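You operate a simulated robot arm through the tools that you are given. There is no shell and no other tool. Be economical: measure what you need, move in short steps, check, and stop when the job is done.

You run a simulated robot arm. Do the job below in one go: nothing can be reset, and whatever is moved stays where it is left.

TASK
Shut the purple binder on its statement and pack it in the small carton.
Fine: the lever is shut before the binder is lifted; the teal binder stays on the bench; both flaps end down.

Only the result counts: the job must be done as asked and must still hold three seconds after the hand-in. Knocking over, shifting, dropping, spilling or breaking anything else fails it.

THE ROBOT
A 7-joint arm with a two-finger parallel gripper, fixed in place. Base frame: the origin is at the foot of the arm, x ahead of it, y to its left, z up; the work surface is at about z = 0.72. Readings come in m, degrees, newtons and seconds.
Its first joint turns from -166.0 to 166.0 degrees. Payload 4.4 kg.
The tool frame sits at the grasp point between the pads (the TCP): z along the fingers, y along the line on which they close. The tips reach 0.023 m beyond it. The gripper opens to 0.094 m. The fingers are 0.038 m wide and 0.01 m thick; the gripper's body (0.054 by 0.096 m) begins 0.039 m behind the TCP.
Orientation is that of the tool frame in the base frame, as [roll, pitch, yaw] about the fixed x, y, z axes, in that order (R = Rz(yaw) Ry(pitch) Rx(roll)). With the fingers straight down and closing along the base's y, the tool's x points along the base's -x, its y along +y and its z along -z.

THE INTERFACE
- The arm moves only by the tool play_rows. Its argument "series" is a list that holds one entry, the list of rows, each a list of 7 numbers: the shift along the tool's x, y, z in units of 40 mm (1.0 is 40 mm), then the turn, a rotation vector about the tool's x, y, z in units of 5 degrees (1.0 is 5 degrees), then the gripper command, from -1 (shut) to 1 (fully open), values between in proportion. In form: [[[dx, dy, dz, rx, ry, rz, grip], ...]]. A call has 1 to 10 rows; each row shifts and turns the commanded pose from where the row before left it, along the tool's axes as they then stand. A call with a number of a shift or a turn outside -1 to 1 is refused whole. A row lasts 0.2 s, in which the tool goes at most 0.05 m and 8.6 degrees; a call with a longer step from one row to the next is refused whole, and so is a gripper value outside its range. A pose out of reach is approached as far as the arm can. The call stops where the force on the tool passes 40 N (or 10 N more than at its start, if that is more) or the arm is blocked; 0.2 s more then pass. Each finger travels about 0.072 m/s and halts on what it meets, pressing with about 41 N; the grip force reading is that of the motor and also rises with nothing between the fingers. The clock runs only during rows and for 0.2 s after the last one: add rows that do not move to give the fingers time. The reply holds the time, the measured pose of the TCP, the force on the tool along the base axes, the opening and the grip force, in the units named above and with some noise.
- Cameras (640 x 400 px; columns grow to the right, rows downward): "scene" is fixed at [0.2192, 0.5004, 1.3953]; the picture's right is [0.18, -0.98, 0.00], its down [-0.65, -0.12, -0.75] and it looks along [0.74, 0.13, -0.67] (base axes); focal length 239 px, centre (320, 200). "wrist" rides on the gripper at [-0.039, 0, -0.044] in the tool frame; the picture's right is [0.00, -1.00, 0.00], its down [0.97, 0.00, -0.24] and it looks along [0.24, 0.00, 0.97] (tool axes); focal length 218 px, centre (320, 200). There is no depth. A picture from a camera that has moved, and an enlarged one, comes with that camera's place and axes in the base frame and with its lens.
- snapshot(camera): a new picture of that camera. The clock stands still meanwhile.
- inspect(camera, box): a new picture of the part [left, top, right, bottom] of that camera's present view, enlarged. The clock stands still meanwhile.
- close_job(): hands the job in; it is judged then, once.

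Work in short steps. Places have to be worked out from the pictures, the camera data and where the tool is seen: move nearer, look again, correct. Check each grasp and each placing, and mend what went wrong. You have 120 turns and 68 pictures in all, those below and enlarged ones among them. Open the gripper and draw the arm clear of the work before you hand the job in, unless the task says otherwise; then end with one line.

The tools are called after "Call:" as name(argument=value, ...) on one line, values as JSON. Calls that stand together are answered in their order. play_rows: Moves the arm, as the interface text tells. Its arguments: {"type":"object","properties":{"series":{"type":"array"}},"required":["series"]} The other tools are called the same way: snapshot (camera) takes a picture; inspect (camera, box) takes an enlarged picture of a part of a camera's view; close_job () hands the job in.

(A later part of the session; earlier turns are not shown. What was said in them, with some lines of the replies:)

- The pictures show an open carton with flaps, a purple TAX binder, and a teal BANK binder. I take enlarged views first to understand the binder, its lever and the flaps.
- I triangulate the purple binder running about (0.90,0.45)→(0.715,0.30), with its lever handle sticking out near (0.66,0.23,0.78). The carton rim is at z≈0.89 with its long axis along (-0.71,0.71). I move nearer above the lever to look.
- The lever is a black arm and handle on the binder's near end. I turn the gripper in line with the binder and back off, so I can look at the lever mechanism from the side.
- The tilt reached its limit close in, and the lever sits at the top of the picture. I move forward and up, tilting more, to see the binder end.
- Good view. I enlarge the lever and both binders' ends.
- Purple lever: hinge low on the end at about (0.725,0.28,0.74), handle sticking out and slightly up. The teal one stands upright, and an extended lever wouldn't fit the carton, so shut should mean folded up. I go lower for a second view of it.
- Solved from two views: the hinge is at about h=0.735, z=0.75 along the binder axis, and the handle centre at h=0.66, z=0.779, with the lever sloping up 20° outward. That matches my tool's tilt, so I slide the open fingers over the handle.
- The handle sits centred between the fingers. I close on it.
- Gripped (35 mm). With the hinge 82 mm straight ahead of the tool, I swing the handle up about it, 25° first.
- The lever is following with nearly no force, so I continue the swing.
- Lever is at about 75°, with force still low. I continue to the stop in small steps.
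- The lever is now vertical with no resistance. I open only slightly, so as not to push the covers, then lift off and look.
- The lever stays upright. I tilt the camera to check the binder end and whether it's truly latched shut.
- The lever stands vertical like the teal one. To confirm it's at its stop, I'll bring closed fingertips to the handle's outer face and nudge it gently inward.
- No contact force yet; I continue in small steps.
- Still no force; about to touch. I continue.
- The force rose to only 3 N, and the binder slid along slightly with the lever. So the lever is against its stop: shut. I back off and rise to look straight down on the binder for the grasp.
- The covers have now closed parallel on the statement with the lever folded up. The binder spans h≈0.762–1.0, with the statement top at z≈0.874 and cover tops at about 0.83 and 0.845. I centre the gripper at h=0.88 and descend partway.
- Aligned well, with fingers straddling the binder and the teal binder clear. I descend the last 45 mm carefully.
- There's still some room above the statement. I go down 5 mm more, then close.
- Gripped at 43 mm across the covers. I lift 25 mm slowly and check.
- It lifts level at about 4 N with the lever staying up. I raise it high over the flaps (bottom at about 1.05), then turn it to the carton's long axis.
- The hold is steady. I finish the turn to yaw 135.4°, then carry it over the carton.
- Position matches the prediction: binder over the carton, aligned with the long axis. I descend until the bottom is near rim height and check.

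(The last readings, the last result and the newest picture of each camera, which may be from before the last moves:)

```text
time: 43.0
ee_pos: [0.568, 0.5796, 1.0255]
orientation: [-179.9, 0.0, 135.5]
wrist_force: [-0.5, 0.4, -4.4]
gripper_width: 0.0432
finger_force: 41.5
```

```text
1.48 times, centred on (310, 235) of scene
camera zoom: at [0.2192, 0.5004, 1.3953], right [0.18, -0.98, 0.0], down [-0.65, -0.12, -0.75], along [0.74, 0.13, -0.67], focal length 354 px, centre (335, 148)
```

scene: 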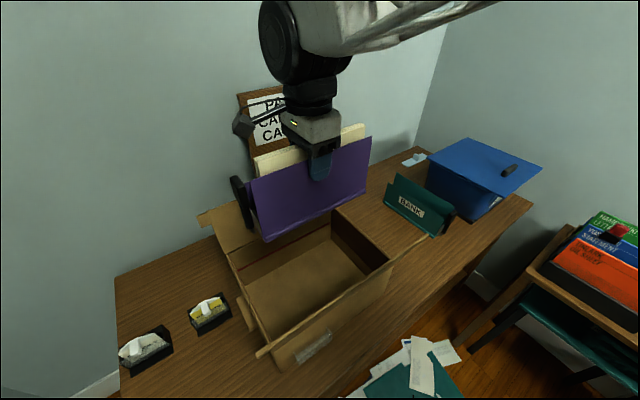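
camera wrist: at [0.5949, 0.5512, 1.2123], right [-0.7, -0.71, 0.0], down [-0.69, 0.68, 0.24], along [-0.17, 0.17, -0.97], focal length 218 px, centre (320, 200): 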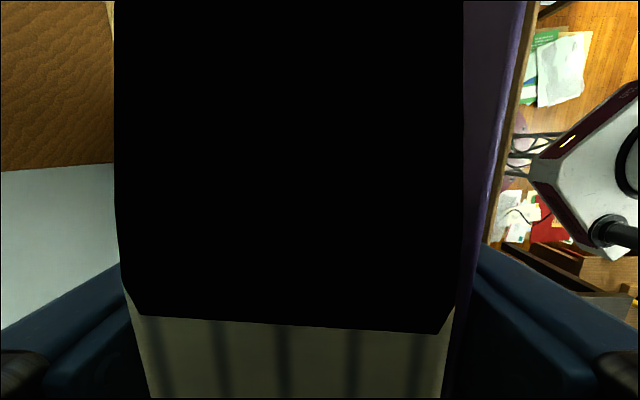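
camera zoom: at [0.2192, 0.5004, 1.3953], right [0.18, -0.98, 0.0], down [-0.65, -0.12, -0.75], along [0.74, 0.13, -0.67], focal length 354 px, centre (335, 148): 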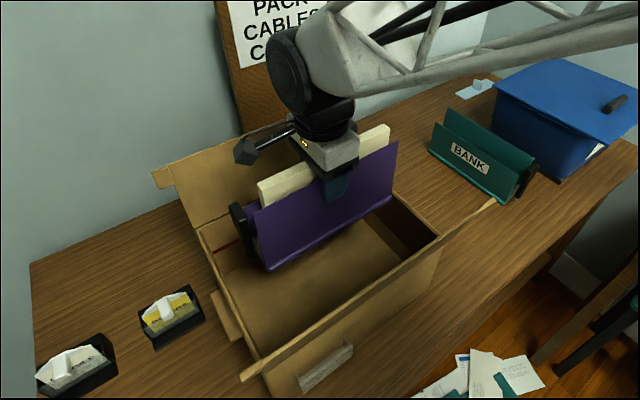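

Clear of the walls. I continue the descent slowly to the carton floor.

Call:
play_rows(series=[[[0, 0, 0.6, 0, 0, 0, -1], [0, 0, 0.7, 0, 0, 0, -1], [0, 0, 0.7, 0, 0, 0, -1], [0, 0, 0.7, 0, 0, 0, -1], [0, 0, 0.7, 0, 0, 0, -1], [0, 0, 0.4, 0, 0, 0, -1], [0, 0, 0, 0, 0, 0, -1]]])

Call:
inspect(camera="scene", box=[180, 120, 440, 370])

```text
time: 44.6
ee_pos: [0.5681, 0.5792, 0.8722]
orientation: [-180.0, 0.0, 135.5]
wrist_force: [-0.3, 0.5, -5.8]
gripper_width: 0.043
finger_force: 41.2
```

```text
1.60 times, centred on (310, 245) of scene
camera zoom: at [0.2192, 0.5004, 1.3953], right [0.18, -0.98, 0.0], down [-0.65, -0.12, -0.75], along [0.74, 0.13, -0.67], focal length 382 px, centre (336, 128)
```

zoom: 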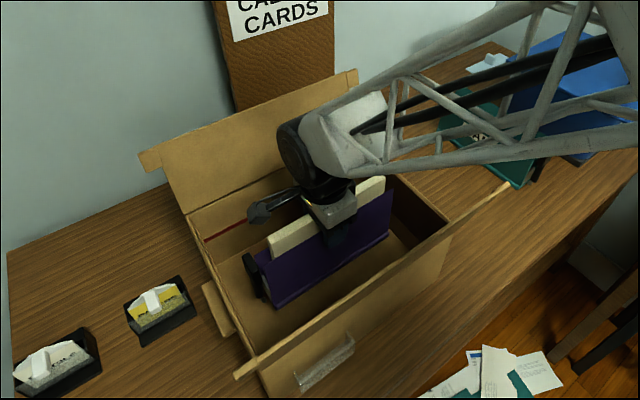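

Bottom is about 30 mm above the floor. I continue in small steps until the weight comes off.

Call:
play_rows(series=[[[0, 0, 0.2, 0, 0, 0, -1], [0, 0, 0.2, 0, 0, 0, -1], [0, 0, 0.1, 0, 0, 0, -1]]])

Call:
play_rows(series=[[[0, 0, 0.06, 0, 0, 0, -1], [0, 0, 0.06, 0, 0, 0, -1]]])

```text
time: 45.4
ee_pos: [0.5687, 0.5791, 0.8522]
orientation: [180.0, 0.0, 135.5]
wrist_force: [-0.3, -0.3, -4.5]
gripper_width: 0.0432
finger_force: 41.3
```

```text
time: 46.0
ee_pos: [0.5671, 0.5809, 0.8483]
orientation: [-179.9, 0.0, 135.5]
wrist_force: [0.3, 0.5, -5.8]
gripper_width: 0.0431
finger_force: 40.9
```

Still carrying the full weight (bottom ≈0.73); a few more millimetres.

Call:
play_rows(series=[[[0, 0, 0.05, 0, 0, 0, -1], [0, 0, 0.05, 0, 0, 0, -1]]])

Call:
play_rows(series=[[[0, 0, 0.03, 0, 0, 0, -1], [0, 0, 0.03, 0, 0, 0, -1]]])

```text
time: 46.6
ee_pos: [0.5659, 0.5804, 0.8443]
orientation: [-179.9, -0.1, 135.5]
wrist_force: [0.8, -0.1, -4.9]
gripper_width: 0.043
finger_force: 40.9
```

```text
time: 47.2
ee_pos: [0.5698, 0.5806, 0.8431]
orientation: [179.9, 0.0, 135.5]
wrist_force: [-6.5, -2.6, 13.5]
gripper_width: 0.0432
finger_force: 40.9
```

Contact with the floor (force reversed to +13 N). I relieve slightly and open the gripper, then check before rising.

Call:
play_rows(series=[[[0, 0, -0.03, 0, 0, 0, -1], [0, 0, 0, 0, 0, 0, -0.2], [0, 0, 0, 0, 0, 0, 0.4], [0, 0, 0, 0, 0, 0, 0.6], [0, 0, 0, 0, 0, 0, 0.6]]])

Call:
inspect(camera="scene", box=[180, 120, 440, 370])

```text
time: 48.4
ee_pos: [0.5691, 0.5793, 0.8429]
orientation: [180.0, 0.0, 135.5]
wrist_force: [-0.1, -0.9, -0.2]
gripper_width: 0.0754
finger_force: 0.1
```

```text
1.60 times, centred on (310, 245) of scene
camera zoom: at [0.2192, 0.5004, 1.3953], right [0.18, -0.98, 0.0], down [-0.65, -0.12, -0.75], along [0.74, 0.13, -0.67], focal length 382 px, centre (336, 128)
```

zoom: 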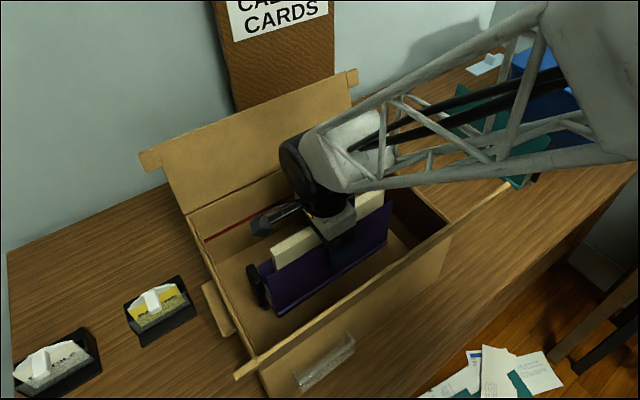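

The binder stands on the carton floor. I rise straight up, well clear, and look.

Call:
play_rows(series=[[[0, 0, -0.4, 0, 0, 0, 0.6], [0, 0, -0.8, 0, 0, 0, 0.6], [0, 0, -0.9, 0, 0, 0, 0.6], [0, 0, -0.9, 0, 0, 0, 0.6], [0, 0, -0.9, 0, 0, 0, 0.6], [0, 0, -0.9, 0, 0, 0, 0], [0, 0, -0.9, 0, 0, 0, -1], [0, 0, -0.9, 0, 0, 0, -1], [0, 0, -0.9, 0, 0, 0, -1], [0, 0, -0.9, 0, 0, 0, -1]]])

Call:
snapshot(camera="scene")

Call:
snapshot(camera="wrist")

```text
time: 50.6
ee_pos: [0.5673, 0.5808, 1.1771]
orientation: [-179.9, 0.0, 135.5]
wrist_force: [-0.3, 0.0, -0.1]
gripper_width: 0.0002
finger_force: 40.7
```

```text
25 pictures are left
```

scene: 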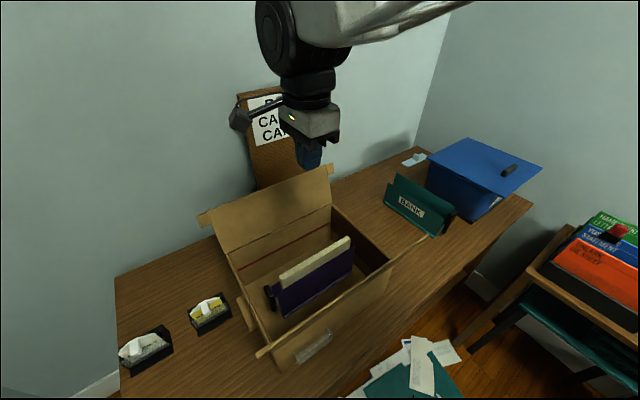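

```text
24 pictures are left
camera wrist: at [0.5946, 0.5534, 1.2209], right [-0.7, -0.71, 0.0], down [-0.69, 0.68, 0.24], along [-0.17, 0.17, -0.97], focal length 218 px, centre (320, 200)
```

wrist: 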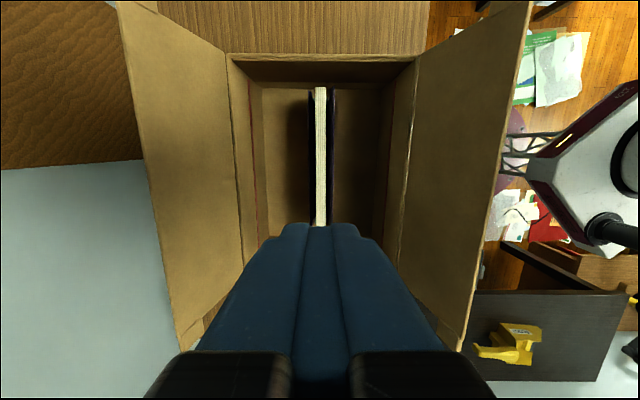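

The binder stands upright and centred below the rim. Both flaps are about 0.12 m long and lean outward about 34°. For the back flap I tilt the closed fingers outward, to reach over it and pull it in.

Call:
play_rows(series=[[[0, 0, 0, -1, 0, 0, -1], [0, 0, 0, -1, 0, 0, -1], [0, 0, 0, -1, 0, 0, -1], [0, 0, 0, -1, 0, 0, -1], [0, 0, 0, -1, 0, 0, -1], [0, 0, 0, -1, 0, 0, -1], [0, 0, 0, -1, 0, 0, -1], [0, 0, 0, -1, 0, 0, -1]]])

Call:
play_rows(series=[[[0, 0.766, 0.643, 0, 0, 0, -1], [0, 0.766, 0.643, 0, 0, 0, -1], [0, 0.766, 0.643, 0, 0, 0, -1], [0, 0.766, 0.643, 0, 0, 0, -1], [0, 0.766, 0.643, 0, 0, 0, -1], [0, 0.766, 0.643, 0, 0, 0, -1]]])

Call:
snapshot(camera="scene")

```text
time: 52.4
ee_pos: [0.5672, 0.5809, 1.1793]
orientation: [139.9, 0.0, 135.6]
wrist_force: [-0.4, -1.1, -0.2]
gripper_width: 0.0002
finger_force: 41.2
```

```text
time: 53.8
ee_pos: [0.7351, 0.7513, 1.1791]
orientation: [139.8, 0.1, 135.4]
wrist_force: [0.0, 0.6, 0.5]
gripper_width: 0.0
finger_force: 41.4
```

```text
23 pictures are left
```

scene: 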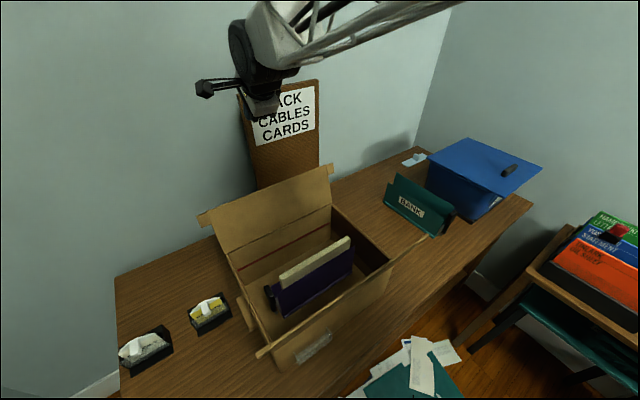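

Tool is beyond the flap's top edge. I shift a little left, away from the board, and descend behind the flap.

Call:
play_rows(series=[[[0.8, 0, 0, 0, 0, 0, -1], [0.4, 0, 0, 0, 0, 0, -1], [0, -0.643, 0.766, 0, 0, 0, -1], [0, -0.643, 0.766, 0, 0, 0, -1], [0, -0.643, 0.766, 0, 0, 0, -1]]])

Call:
inspect(camera="scene", box=[180, 60, 380, 260])

Call:
snapshot(camera="wrist")

```text
time: 55.0
ee_pos: [0.6998, 0.7856, 1.06]
orientation: [139.9, 0.0, 135.5]
wrist_force: [-0.1, 0.1, 0.3]
gripper_width: 0.0001
finger_force: 40.8
```

```text
2.00 times, centred on (280, 160) of scene
camera zoom: at [0.2192, 0.5004, 1.3953], right [0.18, -0.98, 0.0], down [-0.65, -0.12, -0.75], along [0.74, 0.13, -0.67], focal length 478 px, centre (400, 280)
```

zoom: 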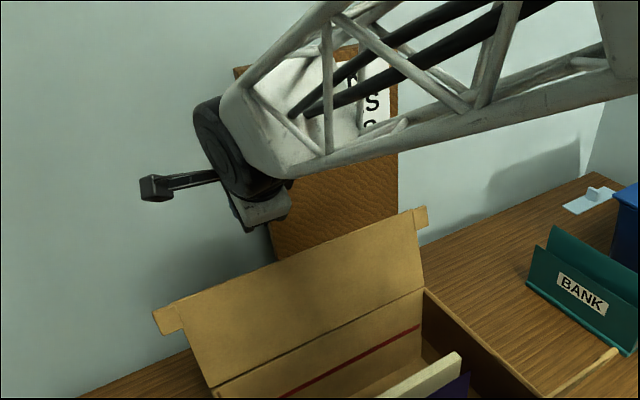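

```text
21 pictures are left
camera wrist: at [0.707, 0.7379, 1.0933], right [-0.54, -0.55, -0.64], down [-0.8, 0.57, 0.18], along [0.27, 0.61, -0.74], focal length 218 px, centre (320, 200)
```

wrist: 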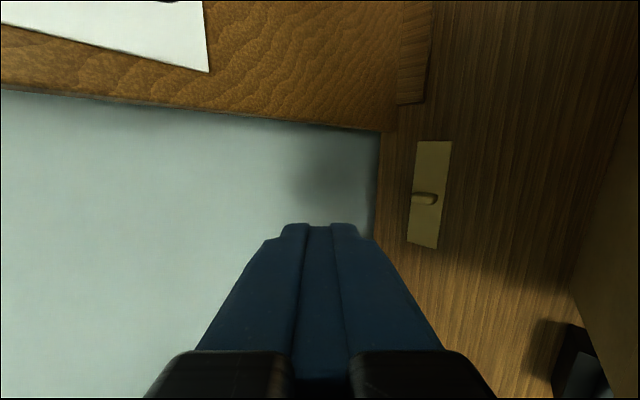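

The wall is at S≈+0.39, with ample room behind the flap. I descend the remaining 80 mm.

Call:
play_rows(series=[[[0, -0.643, 0.766, 0, 0, 0, -1], [0, -0.643, 0.766, 0, 0, 0, -1]]])

Call:
snapshot(camera="wrist")

```text
time: 55.6
ee_pos: [0.7005, 0.7852, 0.9798]
orientation: [139.9, 0.0, 135.5]
wrist_force: [-1.3, -0.2, 0.9]
gripper_width: 0.0002
finger_force: 41.1
```

```text
20 pictures are left
camera wrist: at [0.7077, 0.7381, 1.0124], right [-0.54, -0.55, -0.64], down [-0.8, 0.57, 0.18], along [0.27, 0.61, -0.74], focal length 218 px, centre (320, 200)
```

wrist: 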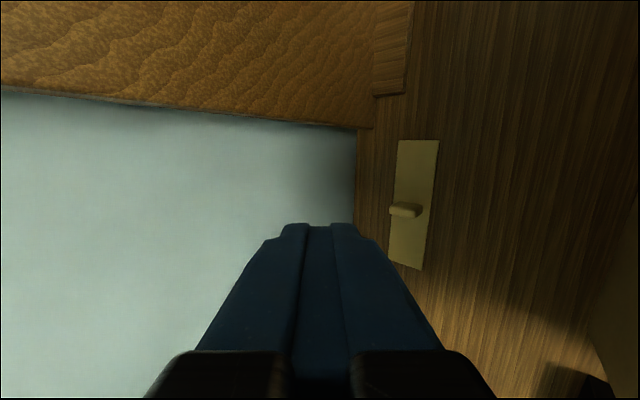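

I now pull the tool back toward the carton centre to bring the flap up.

Call:
play_rows(series=[[[0, -0.383, -0.3215, 0, 0, 0, -1], [0, -0.383, -0.3215, 0, 0, 0, -1], [0, -0.45, -0.5, 0, 0, 0, -1], [0, -0.45, -0.5, 0, 0, 0, -1]]])

Call:
inspect(camera="scene", box=[180, 100, 400, 320])

```text
time: 56.6
ee_pos: [0.6374, 0.7175, 0.9861]
orientation: [139.9, 0.0, 135.5]
wrist_force: [0.4, 0.0, 0.7]
gripper_width: 0.0
finger_force: 41.2
```

```text
1.82 times, centred on (290, 210) of scene
camera zoom: at [0.2192, 0.5004, 1.3953], right [0.18, -0.98, 0.0], down [-0.65, -0.12, -0.75], along [0.74, 0.13, -0.67], focal length 434 px, centre (374, 182)
```

zoom: 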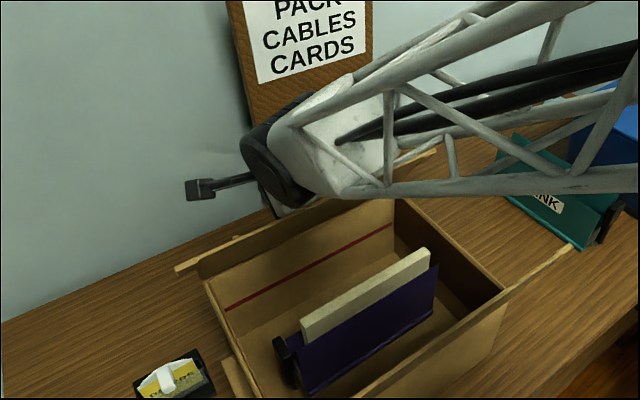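

The gripper body pushed the flap outward instead, and it now hangs out beyond the back edge. I rise and look before choosing how to lift it from beneath.

Call:
play_rows(series=[[[0, 0.643, -0.766, 0, 0, 0, -1], [0, 0.643, -0.766, 0, 0, 0, -1], [0, 0.643, -0.766, 0, 0, 0, -1], [0, 0.643, -0.766, 0, 0, 0, -1], [0, -0.766, -0.643, 0, 0, 0, -1], [0, -0.766, -0.643, 0, 0, 0, -1]]])

Call:
snapshot(camera="wrist")

Call:
snapshot(camera="scene")

```text
time: 58.0
ee_pos: [0.5801, 0.6615, 1.1462]
orientation: [140.0, 0.0, 135.4]
wrist_force: [0.7, -0.1, 0.5]
gripper_width: 0.0
finger_force: 40.9
```

```text
18 pictures are left
camera wrist: at [0.5876, 0.6138, 1.1795], right [-0.54, -0.55, -0.64], down [-0.8, 0.57, 0.18], along [0.27, 0.61, -0.74], focal length 218 px, centre (320, 200)
```

wrist: 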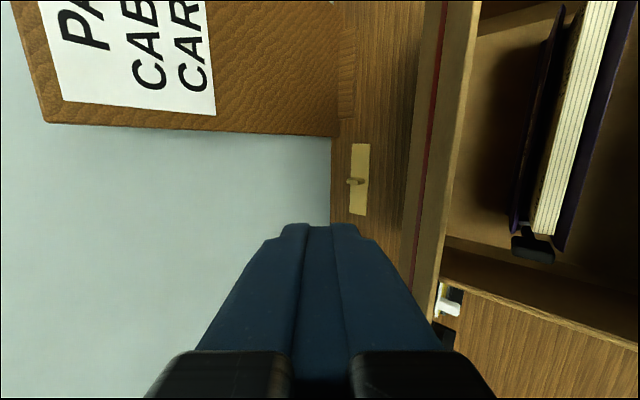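

```text
17 pictures are left
```

scene: 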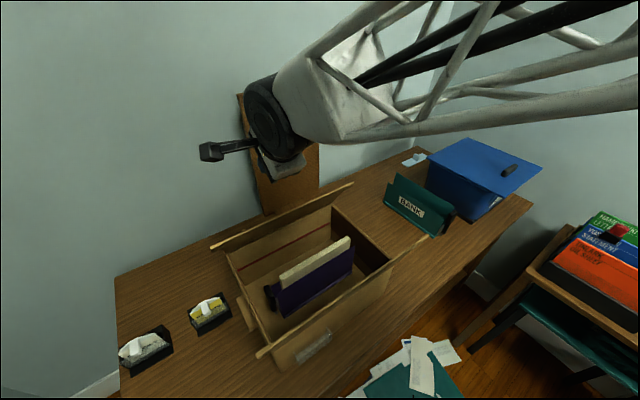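

The flap's state is ambiguous from the scene view, so I enlarge the wrist view around the back edge.

Call:
inspect(camera="wrist", box=[320, 130, 520, 340])

Call:
inspect(camera="scene", box=[195, 165, 375, 285])

```text
1.90 times, centred on (420, 235) of wrist
camera zoom: at [0.5876, 0.6138, 1.1795], right [-0.54, -0.55, -0.64], down [-0.8, 0.57, 0.18], along [0.27, 0.61, -0.74], focal length 416 px, centre (130, 133)
```

zoom: 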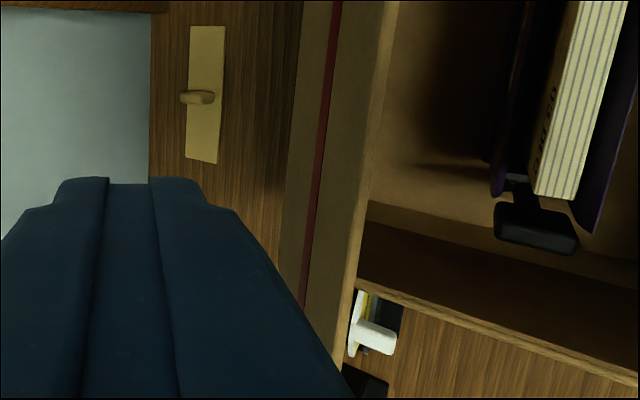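

```text
3.33 times, centred on (285, 225) of scene
camera zoom: at [0.2192, 0.5004, 1.3953], right [0.18, -0.98, 0.0], down [-0.65, -0.12, -0.75], along [0.74, 0.13, -0.67], focal length 796 px, centre (437, 117)
```

zoom: 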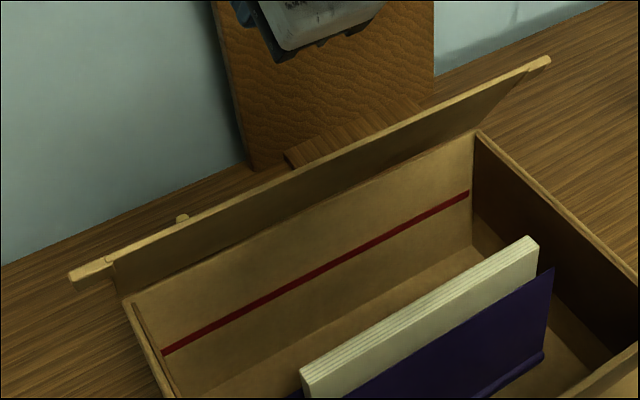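

The pull did work: the flap now stands about 25° past vertical, leaning inward. I return the tool to vertical, go down just behind it, and push it on inward.

Call:
play_rows(series=[[[0, 0, 0, 1, 0, 0, -1], [0, 0, 0, 1, 0, 0, -1], [0, 0, 0, 1, 0, 0, -1], [0, 0, 0, 1, 0, 0, -1], [0, 0, 0, 1, 0, 0, -1], [0, 0, 0, 1, 0, 0, -1], [0, 0, 0, 1, 0, 0, -1], [0, 0, 0, 1, 0, 0, -1], [-0.4, 0.95, 0, 0, 0, 0, -1], [-0.4, 0.95, 0, 0, 0, 0, -1]]])

Call:
snapshot(camera="wrist")

```text
time: 60.2
ee_pos: [0.656, 0.6936, 1.1472]
orientation: [-180.0, 0.1, 135.5]
wrist_force: [-0.2, 0.0, 1.3]
gripper_width: 0.0
finger_force: 41.2
```

```text
14 pictures are left
camera wrist: at [0.6829, 0.6648, 1.1915], right [-0.7, -0.71, 0.0], down [-0.69, 0.68, 0.24], along [-0.17, 0.17, -0.97], focal length 218 px, centre (320, 200)
```

wrist: 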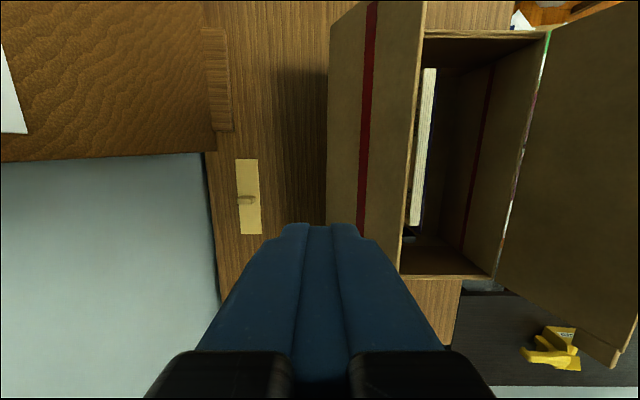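

The flap is about 37° past vertical, with my fingers just outside the hinge line. I descend behind it and push inward.

Call:
play_rows(series=[[[0, 0, 0.89, 0, 0, 0, -1], [0, 0, 0.89, 0, 0, 0, -1], [0, 0, 0.89, 0, 0, 0, -1], [0, 0, 0.89, 0, 0, 0, -1], [0, 0, 0.85, 0, 0, 0, -1], [0, 0, 0, 0, 0, 0, -1]]])

Call:
play_rows(series=[[[0, -0.6, 0, 0, 0, 0, -1], [0, -0.6, 0, 0, 0, 0, -1], [0, -0.6, 0, 0, 0, 0, -1], [0, -0.6, 0, 0, 0, 0, -1], [0, -0.5, 0, 0, 0, 0, -1]]])

Call:
inspect(camera="scene", box=[180, 120, 440, 370])

```text
time: 61.6
ee_pos: [0.6559, 0.6932, 0.9701]
orientation: [180.0, 0.0, 135.4]
wrist_force: [-0.3, 0.4, 0.0]
gripper_width: 0.0003
finger_force: 40.8
```

```text
time: 62.8
ee_pos: [0.5751, 0.6081, 0.9695]
orientation: [-180.0, 0.0, 135.5]
wrist_force: [0.2, -0.2, 1.0]
gripper_width: 0.0
finger_force: 41.2
```

```text
1.60 times, centred on (310, 245) of scene
camera zoom: at [0.2192, 0.5004, 1.3953], right [0.18, -0.98, 0.0], down [-0.65, -0.12, -0.75], along [0.74, 0.13, -0.67], focal length 382 px, centre (336, 128)
```

zoom: 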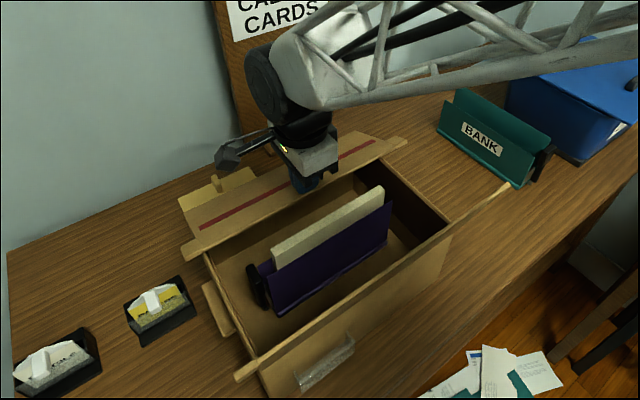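

The flap is folding over. I shift over its middle and press it down gently.

Call:
play_rows(series=[[[0, 0.5, 0, 0, 0, 0, -1], [0, 0, 0.5, 0, 0, 0, -1], [0, 0, 0.5, 0, 0, 0, -1], [0, 0, 0, 0, 0, 0, -1]]])

Call:
play_rows(series=[[[0, 0, 0.12, 0, 0, 0, -1], [0, 0, 0.12, 0, 0, 0, -1], [0, 0, 0.1, 0, 0, 0, -1]]])

Call:
inspect(camera="scene", box=[180, 120, 440, 370])

```text
time: 63.8
ee_pos: [0.5883, 0.6249, 0.9305]
orientation: [179.9, 0.1, 135.5]
wrist_force: [-0.4, 0.2, -0.6]
gripper_width: 0.0
finger_force: 41.1
```

```text
time: 64.6
ee_pos: [0.5896, 0.6243, 0.918]
orientation: [179.9, 0.1, 135.5]
wrist_force: [-6.6, -8.0, 21.2]
gripper_width: 0.0002
finger_force: 40.8
```

```text
1.60 times, centred on (310, 245) of scene
camera zoom: at [0.2192, 0.5004, 1.3953], right [0.18, -0.98, 0.0], down [-0.65, -0.12, -0.75], along [0.74, 0.13, -0.67], focal length 382 px, centre (336, 128)
```

zoom: 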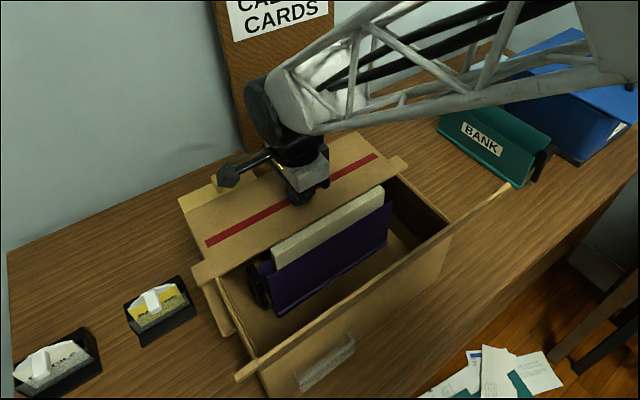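

The back flap is flat: 21 N reaction at rim height. I rise and move out beyond the front flap.

Call:
play_rows(series=[[[0, 0, -0.3, 0, 0, 0, -1], [0, 0, -0.9, 0, 0, 0, -1], [0, 0, -0.9, 0, 0, 0, -1], [0, 0, -0.9, 0, 0, 0, -1], [0, 0, -0.9, 0, 0, 0, -1], [0, 0, -0.9, 0, 0, 0, -1], [0, 0, -0.9, 0, 0, 0, -1]]])

Call:
play_rows(series=[[[0, -0.8, 0, 0, 0, 0, -1], [0, -0.95, 0, 0, 0, 0, -1], [0, -0.95, 0, 0, 0, 0, -1], [0, -0.95, 0, 0, 0, 0, -1], [0, -0.95, 0, 0, 0, 0, -1], [0, -0.95, 0, 0, 0, 0, -1], [0, -0.95, 0, 0, 0, 0, -1], [0, -0.95, 0, 0, 0, 0, -1], [0, -0.2, 0, 0, 0, 0, -1]]])

Call:
snapshot(camera="wrist")

Call:
snapshot(camera="scene")

```text
time: 66.2
ee_pos: [0.5894, 0.6242, 1.1462]
orientation: [-180.0, 0.0, 135.4]
wrist_force: [-0.3, 0.0, -1.0]
gripper_width: 0.0002
finger_force: 40.6
```

```text
time: 68.2
ee_pos: [0.3746, 0.4048, 1.1427]
orientation: [-180.0, -0.1, 135.5]
wrist_force: [-0.2, -0.2, 0.0]
gripper_width: 0.0002
finger_force: 40.9
```

```text
11 pictures are left
camera wrist: at [0.4016, 0.3779, 1.1869], right [-0.7, -0.71, 0.0], down [-0.69, 0.68, 0.24], along [-0.17, 0.17, -0.97], focal length 218 px, centre (320, 200)
```

wrist: 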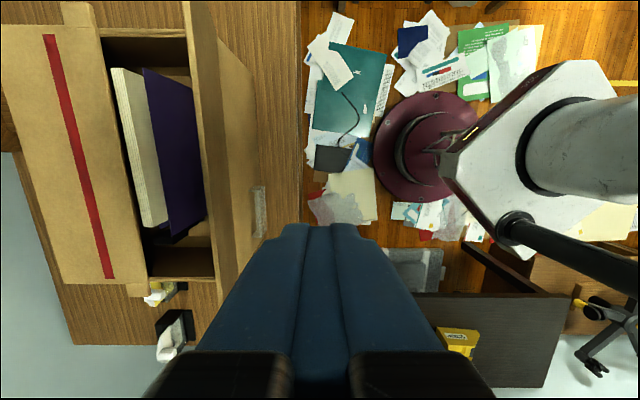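

```text
10 pictures are left
```

scene: 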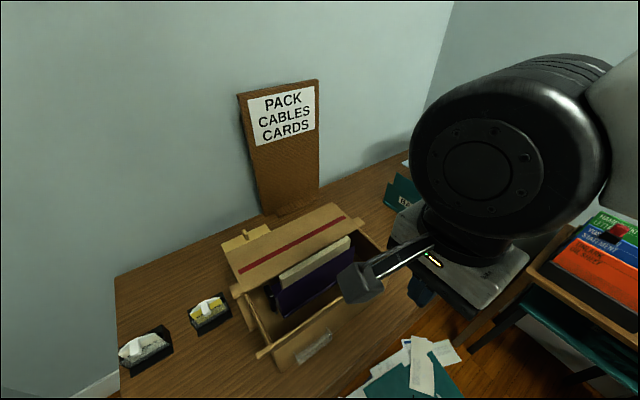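

The back flap stays down. The front flap leans outward about 25° (tip at about S=-0.175, z=1.0). I descend outside it and push it inward.

Call:
play_rows(series=[[[0, 0, 0.8, 0, 0, 0, -1], [0, 0, 0.9, 0, 0, 0, -1], [0, 0, 0.9, 0, 0, 0, -1], [0, 0, 0.9, 0, 0, 0, -1], [0, 0, 0.1, 0, 0, 0, -1], [0, 0, 0, 0, 0, 0, -1]]])

Call:
play_rows(series=[[[0, 0.7, 0, 0, 0, 0, -1], [0, 0.7, 0, 0, 0, 0, -1], [0, 0.7, 0, 0, 0, 0, -1], [0, 0.7, 0, 0, 0, 0, -1], [0, 0.7, 0, 0, 0, 0, -1], [0, 0.7, 0, 0, 0, 0, -1], [0, 0.7, 0, 0, 0, 0, -1]]])

Call:
inspect(camera="scene", box=[180, 140, 440, 390])

```text
time: 69.6
ee_pos: [0.3751, 0.4075, 1.0015]
orientation: [180.0, 0.1, 135.5]
wrist_force: [-1.0, 0.2, 0.5]
gripper_width: 0.0
finger_force: 41.0
```

```text
time: 71.2
ee_pos: [0.514, 0.547, 1.0]
orientation: [-180.0, 0.0, 135.5]
wrist_force: [-0.7, -0.1, -0.4]
gripper_width: 0.0001
finger_force: 41.2
```

```text
1.60 times, centred on (310, 265) of scene
camera zoom: at [0.2192, 0.5004, 1.3953], right [0.18, -0.98, 0.0], down [-0.65, -0.12, -0.75], along [0.74, 0.13, -0.67], focal length 382 px, centre (336, 96)
```

zoom: 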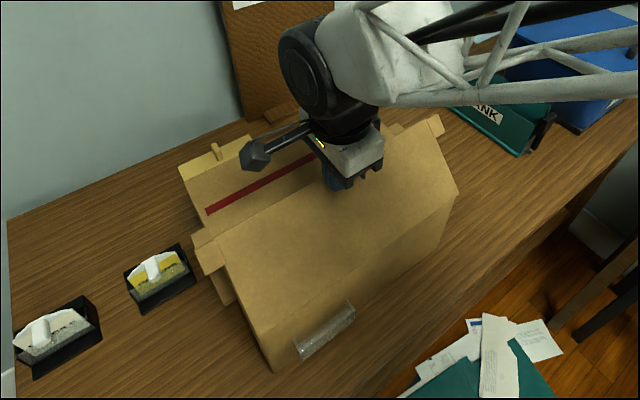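

The front flap is folding in well. I lower to press it down.

Call:
play_rows(series=[[[0, 0, 0.4, 0, 0, 0, -1], [0, 0, 0.5, 0, 0, 0, -1], [0, 0, 0.5, 0, 0, 0, -1], [0, 0, 0.3, 0, 0, 0, -1]]])

Call:
play_rows(series=[[[0, 0, 0.12, 0, 0, 0, -1], [0, 0, 0.12, 0, 0, 0, -1], [0, 0, 0.1, 0, 0, 0, -1]]])

Call:
inspect(camera="scene", box=[180, 140, 440, 390])

```text
time: 72.2
ee_pos: [0.5112, 0.5472, 0.9319]
orientation: [180.0, 0.0, 135.6]
wrist_force: [-0.3, -0.4, -0.7]
gripper_width: 0.0
finger_force: 40.7
```

```text
time: 73.0
ee_pos: [0.5126, 0.5468, 0.9199]
orientation: [-179.9, 0.1, 135.6]
wrist_force: [-1.7, 0.5, 3.1]
gripper_width: 0.0
finger_force: 40.9
```

```text
1.60 times, centred on (310, 265) of scene
camera zoom: at [0.2192, 0.5004, 1.3953], right [0.18, -0.98, 0.0], down [-0.65, -0.12, -0.75], along [0.74, 0.13, -0.67], focal length 382 px, centre (336, 96)
```

zoom: 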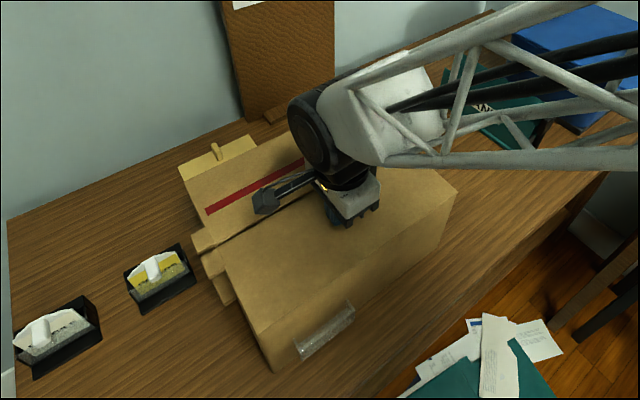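

It's nearly flat (3 N). I press a few millimetres more.

Call:
play_rows(series=[[[0, 0, 0.04, 0, 0, 0, -1], [0, 0, 0.03, 0, 0, 0, -1]]])

Call:
play_rows(series=[[[0, 0, -0.4, 0, 0, 0, -1], [0, 0, -0.9, 0, 0, 0, -1], [0, 0, -0.9, 0, 0, 0, -1], [0, 0, -0.9, 0, 0, 0, 0], [0, 0, -0.9, 0, 0, 0, 1], [0, 0, -0.9, 0, 0, 0, 1], [0, 0, -0.9, 0, 0, 0, 1], [0, 0, -0.9, 0, 0, 0, 1]]])

Call:
snapshot(camera="wrist")

Call:
inspect(camera="scene", box=[180, 140, 440, 390])

```text
time: 73.6
ee_pos: [0.5133, 0.5461, 0.9171]
orientation: [180.0, 0.0, 135.4]
wrist_force: [-13.5, -8.7, 30.6]
gripper_width: 0.0
finger_force: 41.3
```

```text
time: 75.4
ee_pos: [0.5119, 0.545, 1.1844]
orientation: [179.9, -0.1, 135.5]
wrist_force: [0.3, -0.4, 0.3]
gripper_width: 0.0941
finger_force: 0.1
```

```text
7 pictures are left
camera wrist: at [0.538, 0.5177, 1.2284], right [-0.7, -0.71, 0.0], down [-0.69, 0.68, 0.24], along [-0.17, 0.17, -0.97], focal length 218 px, centre (320, 200)
```

wrist: 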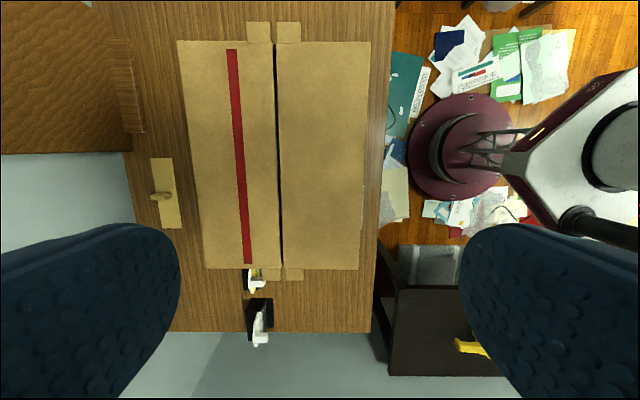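

```text
1.60 times, centred on (310, 265) of scene
camera zoom: at [0.2192, 0.5004, 1.3953], right [0.18, -0.98, 0.0], down [-0.65, -0.12, -0.75], along [0.74, 0.13, -0.67], focal length 382 px, centre (336, 96)
```

zoom: 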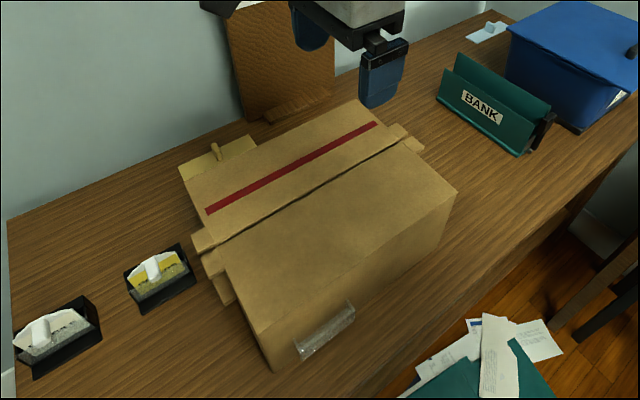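

Both flaps lie flat and level, the carton hasn't moved, and the teal binder stands where it was. The gripper is open and clear above, so I hand in.

Call:
close_job()

```text
The job is handed in.
```

The purple binder was shut on its statement with the lever up before lifting, and it stands in the small carton with both flaps down; the teal binder was left on the bench.
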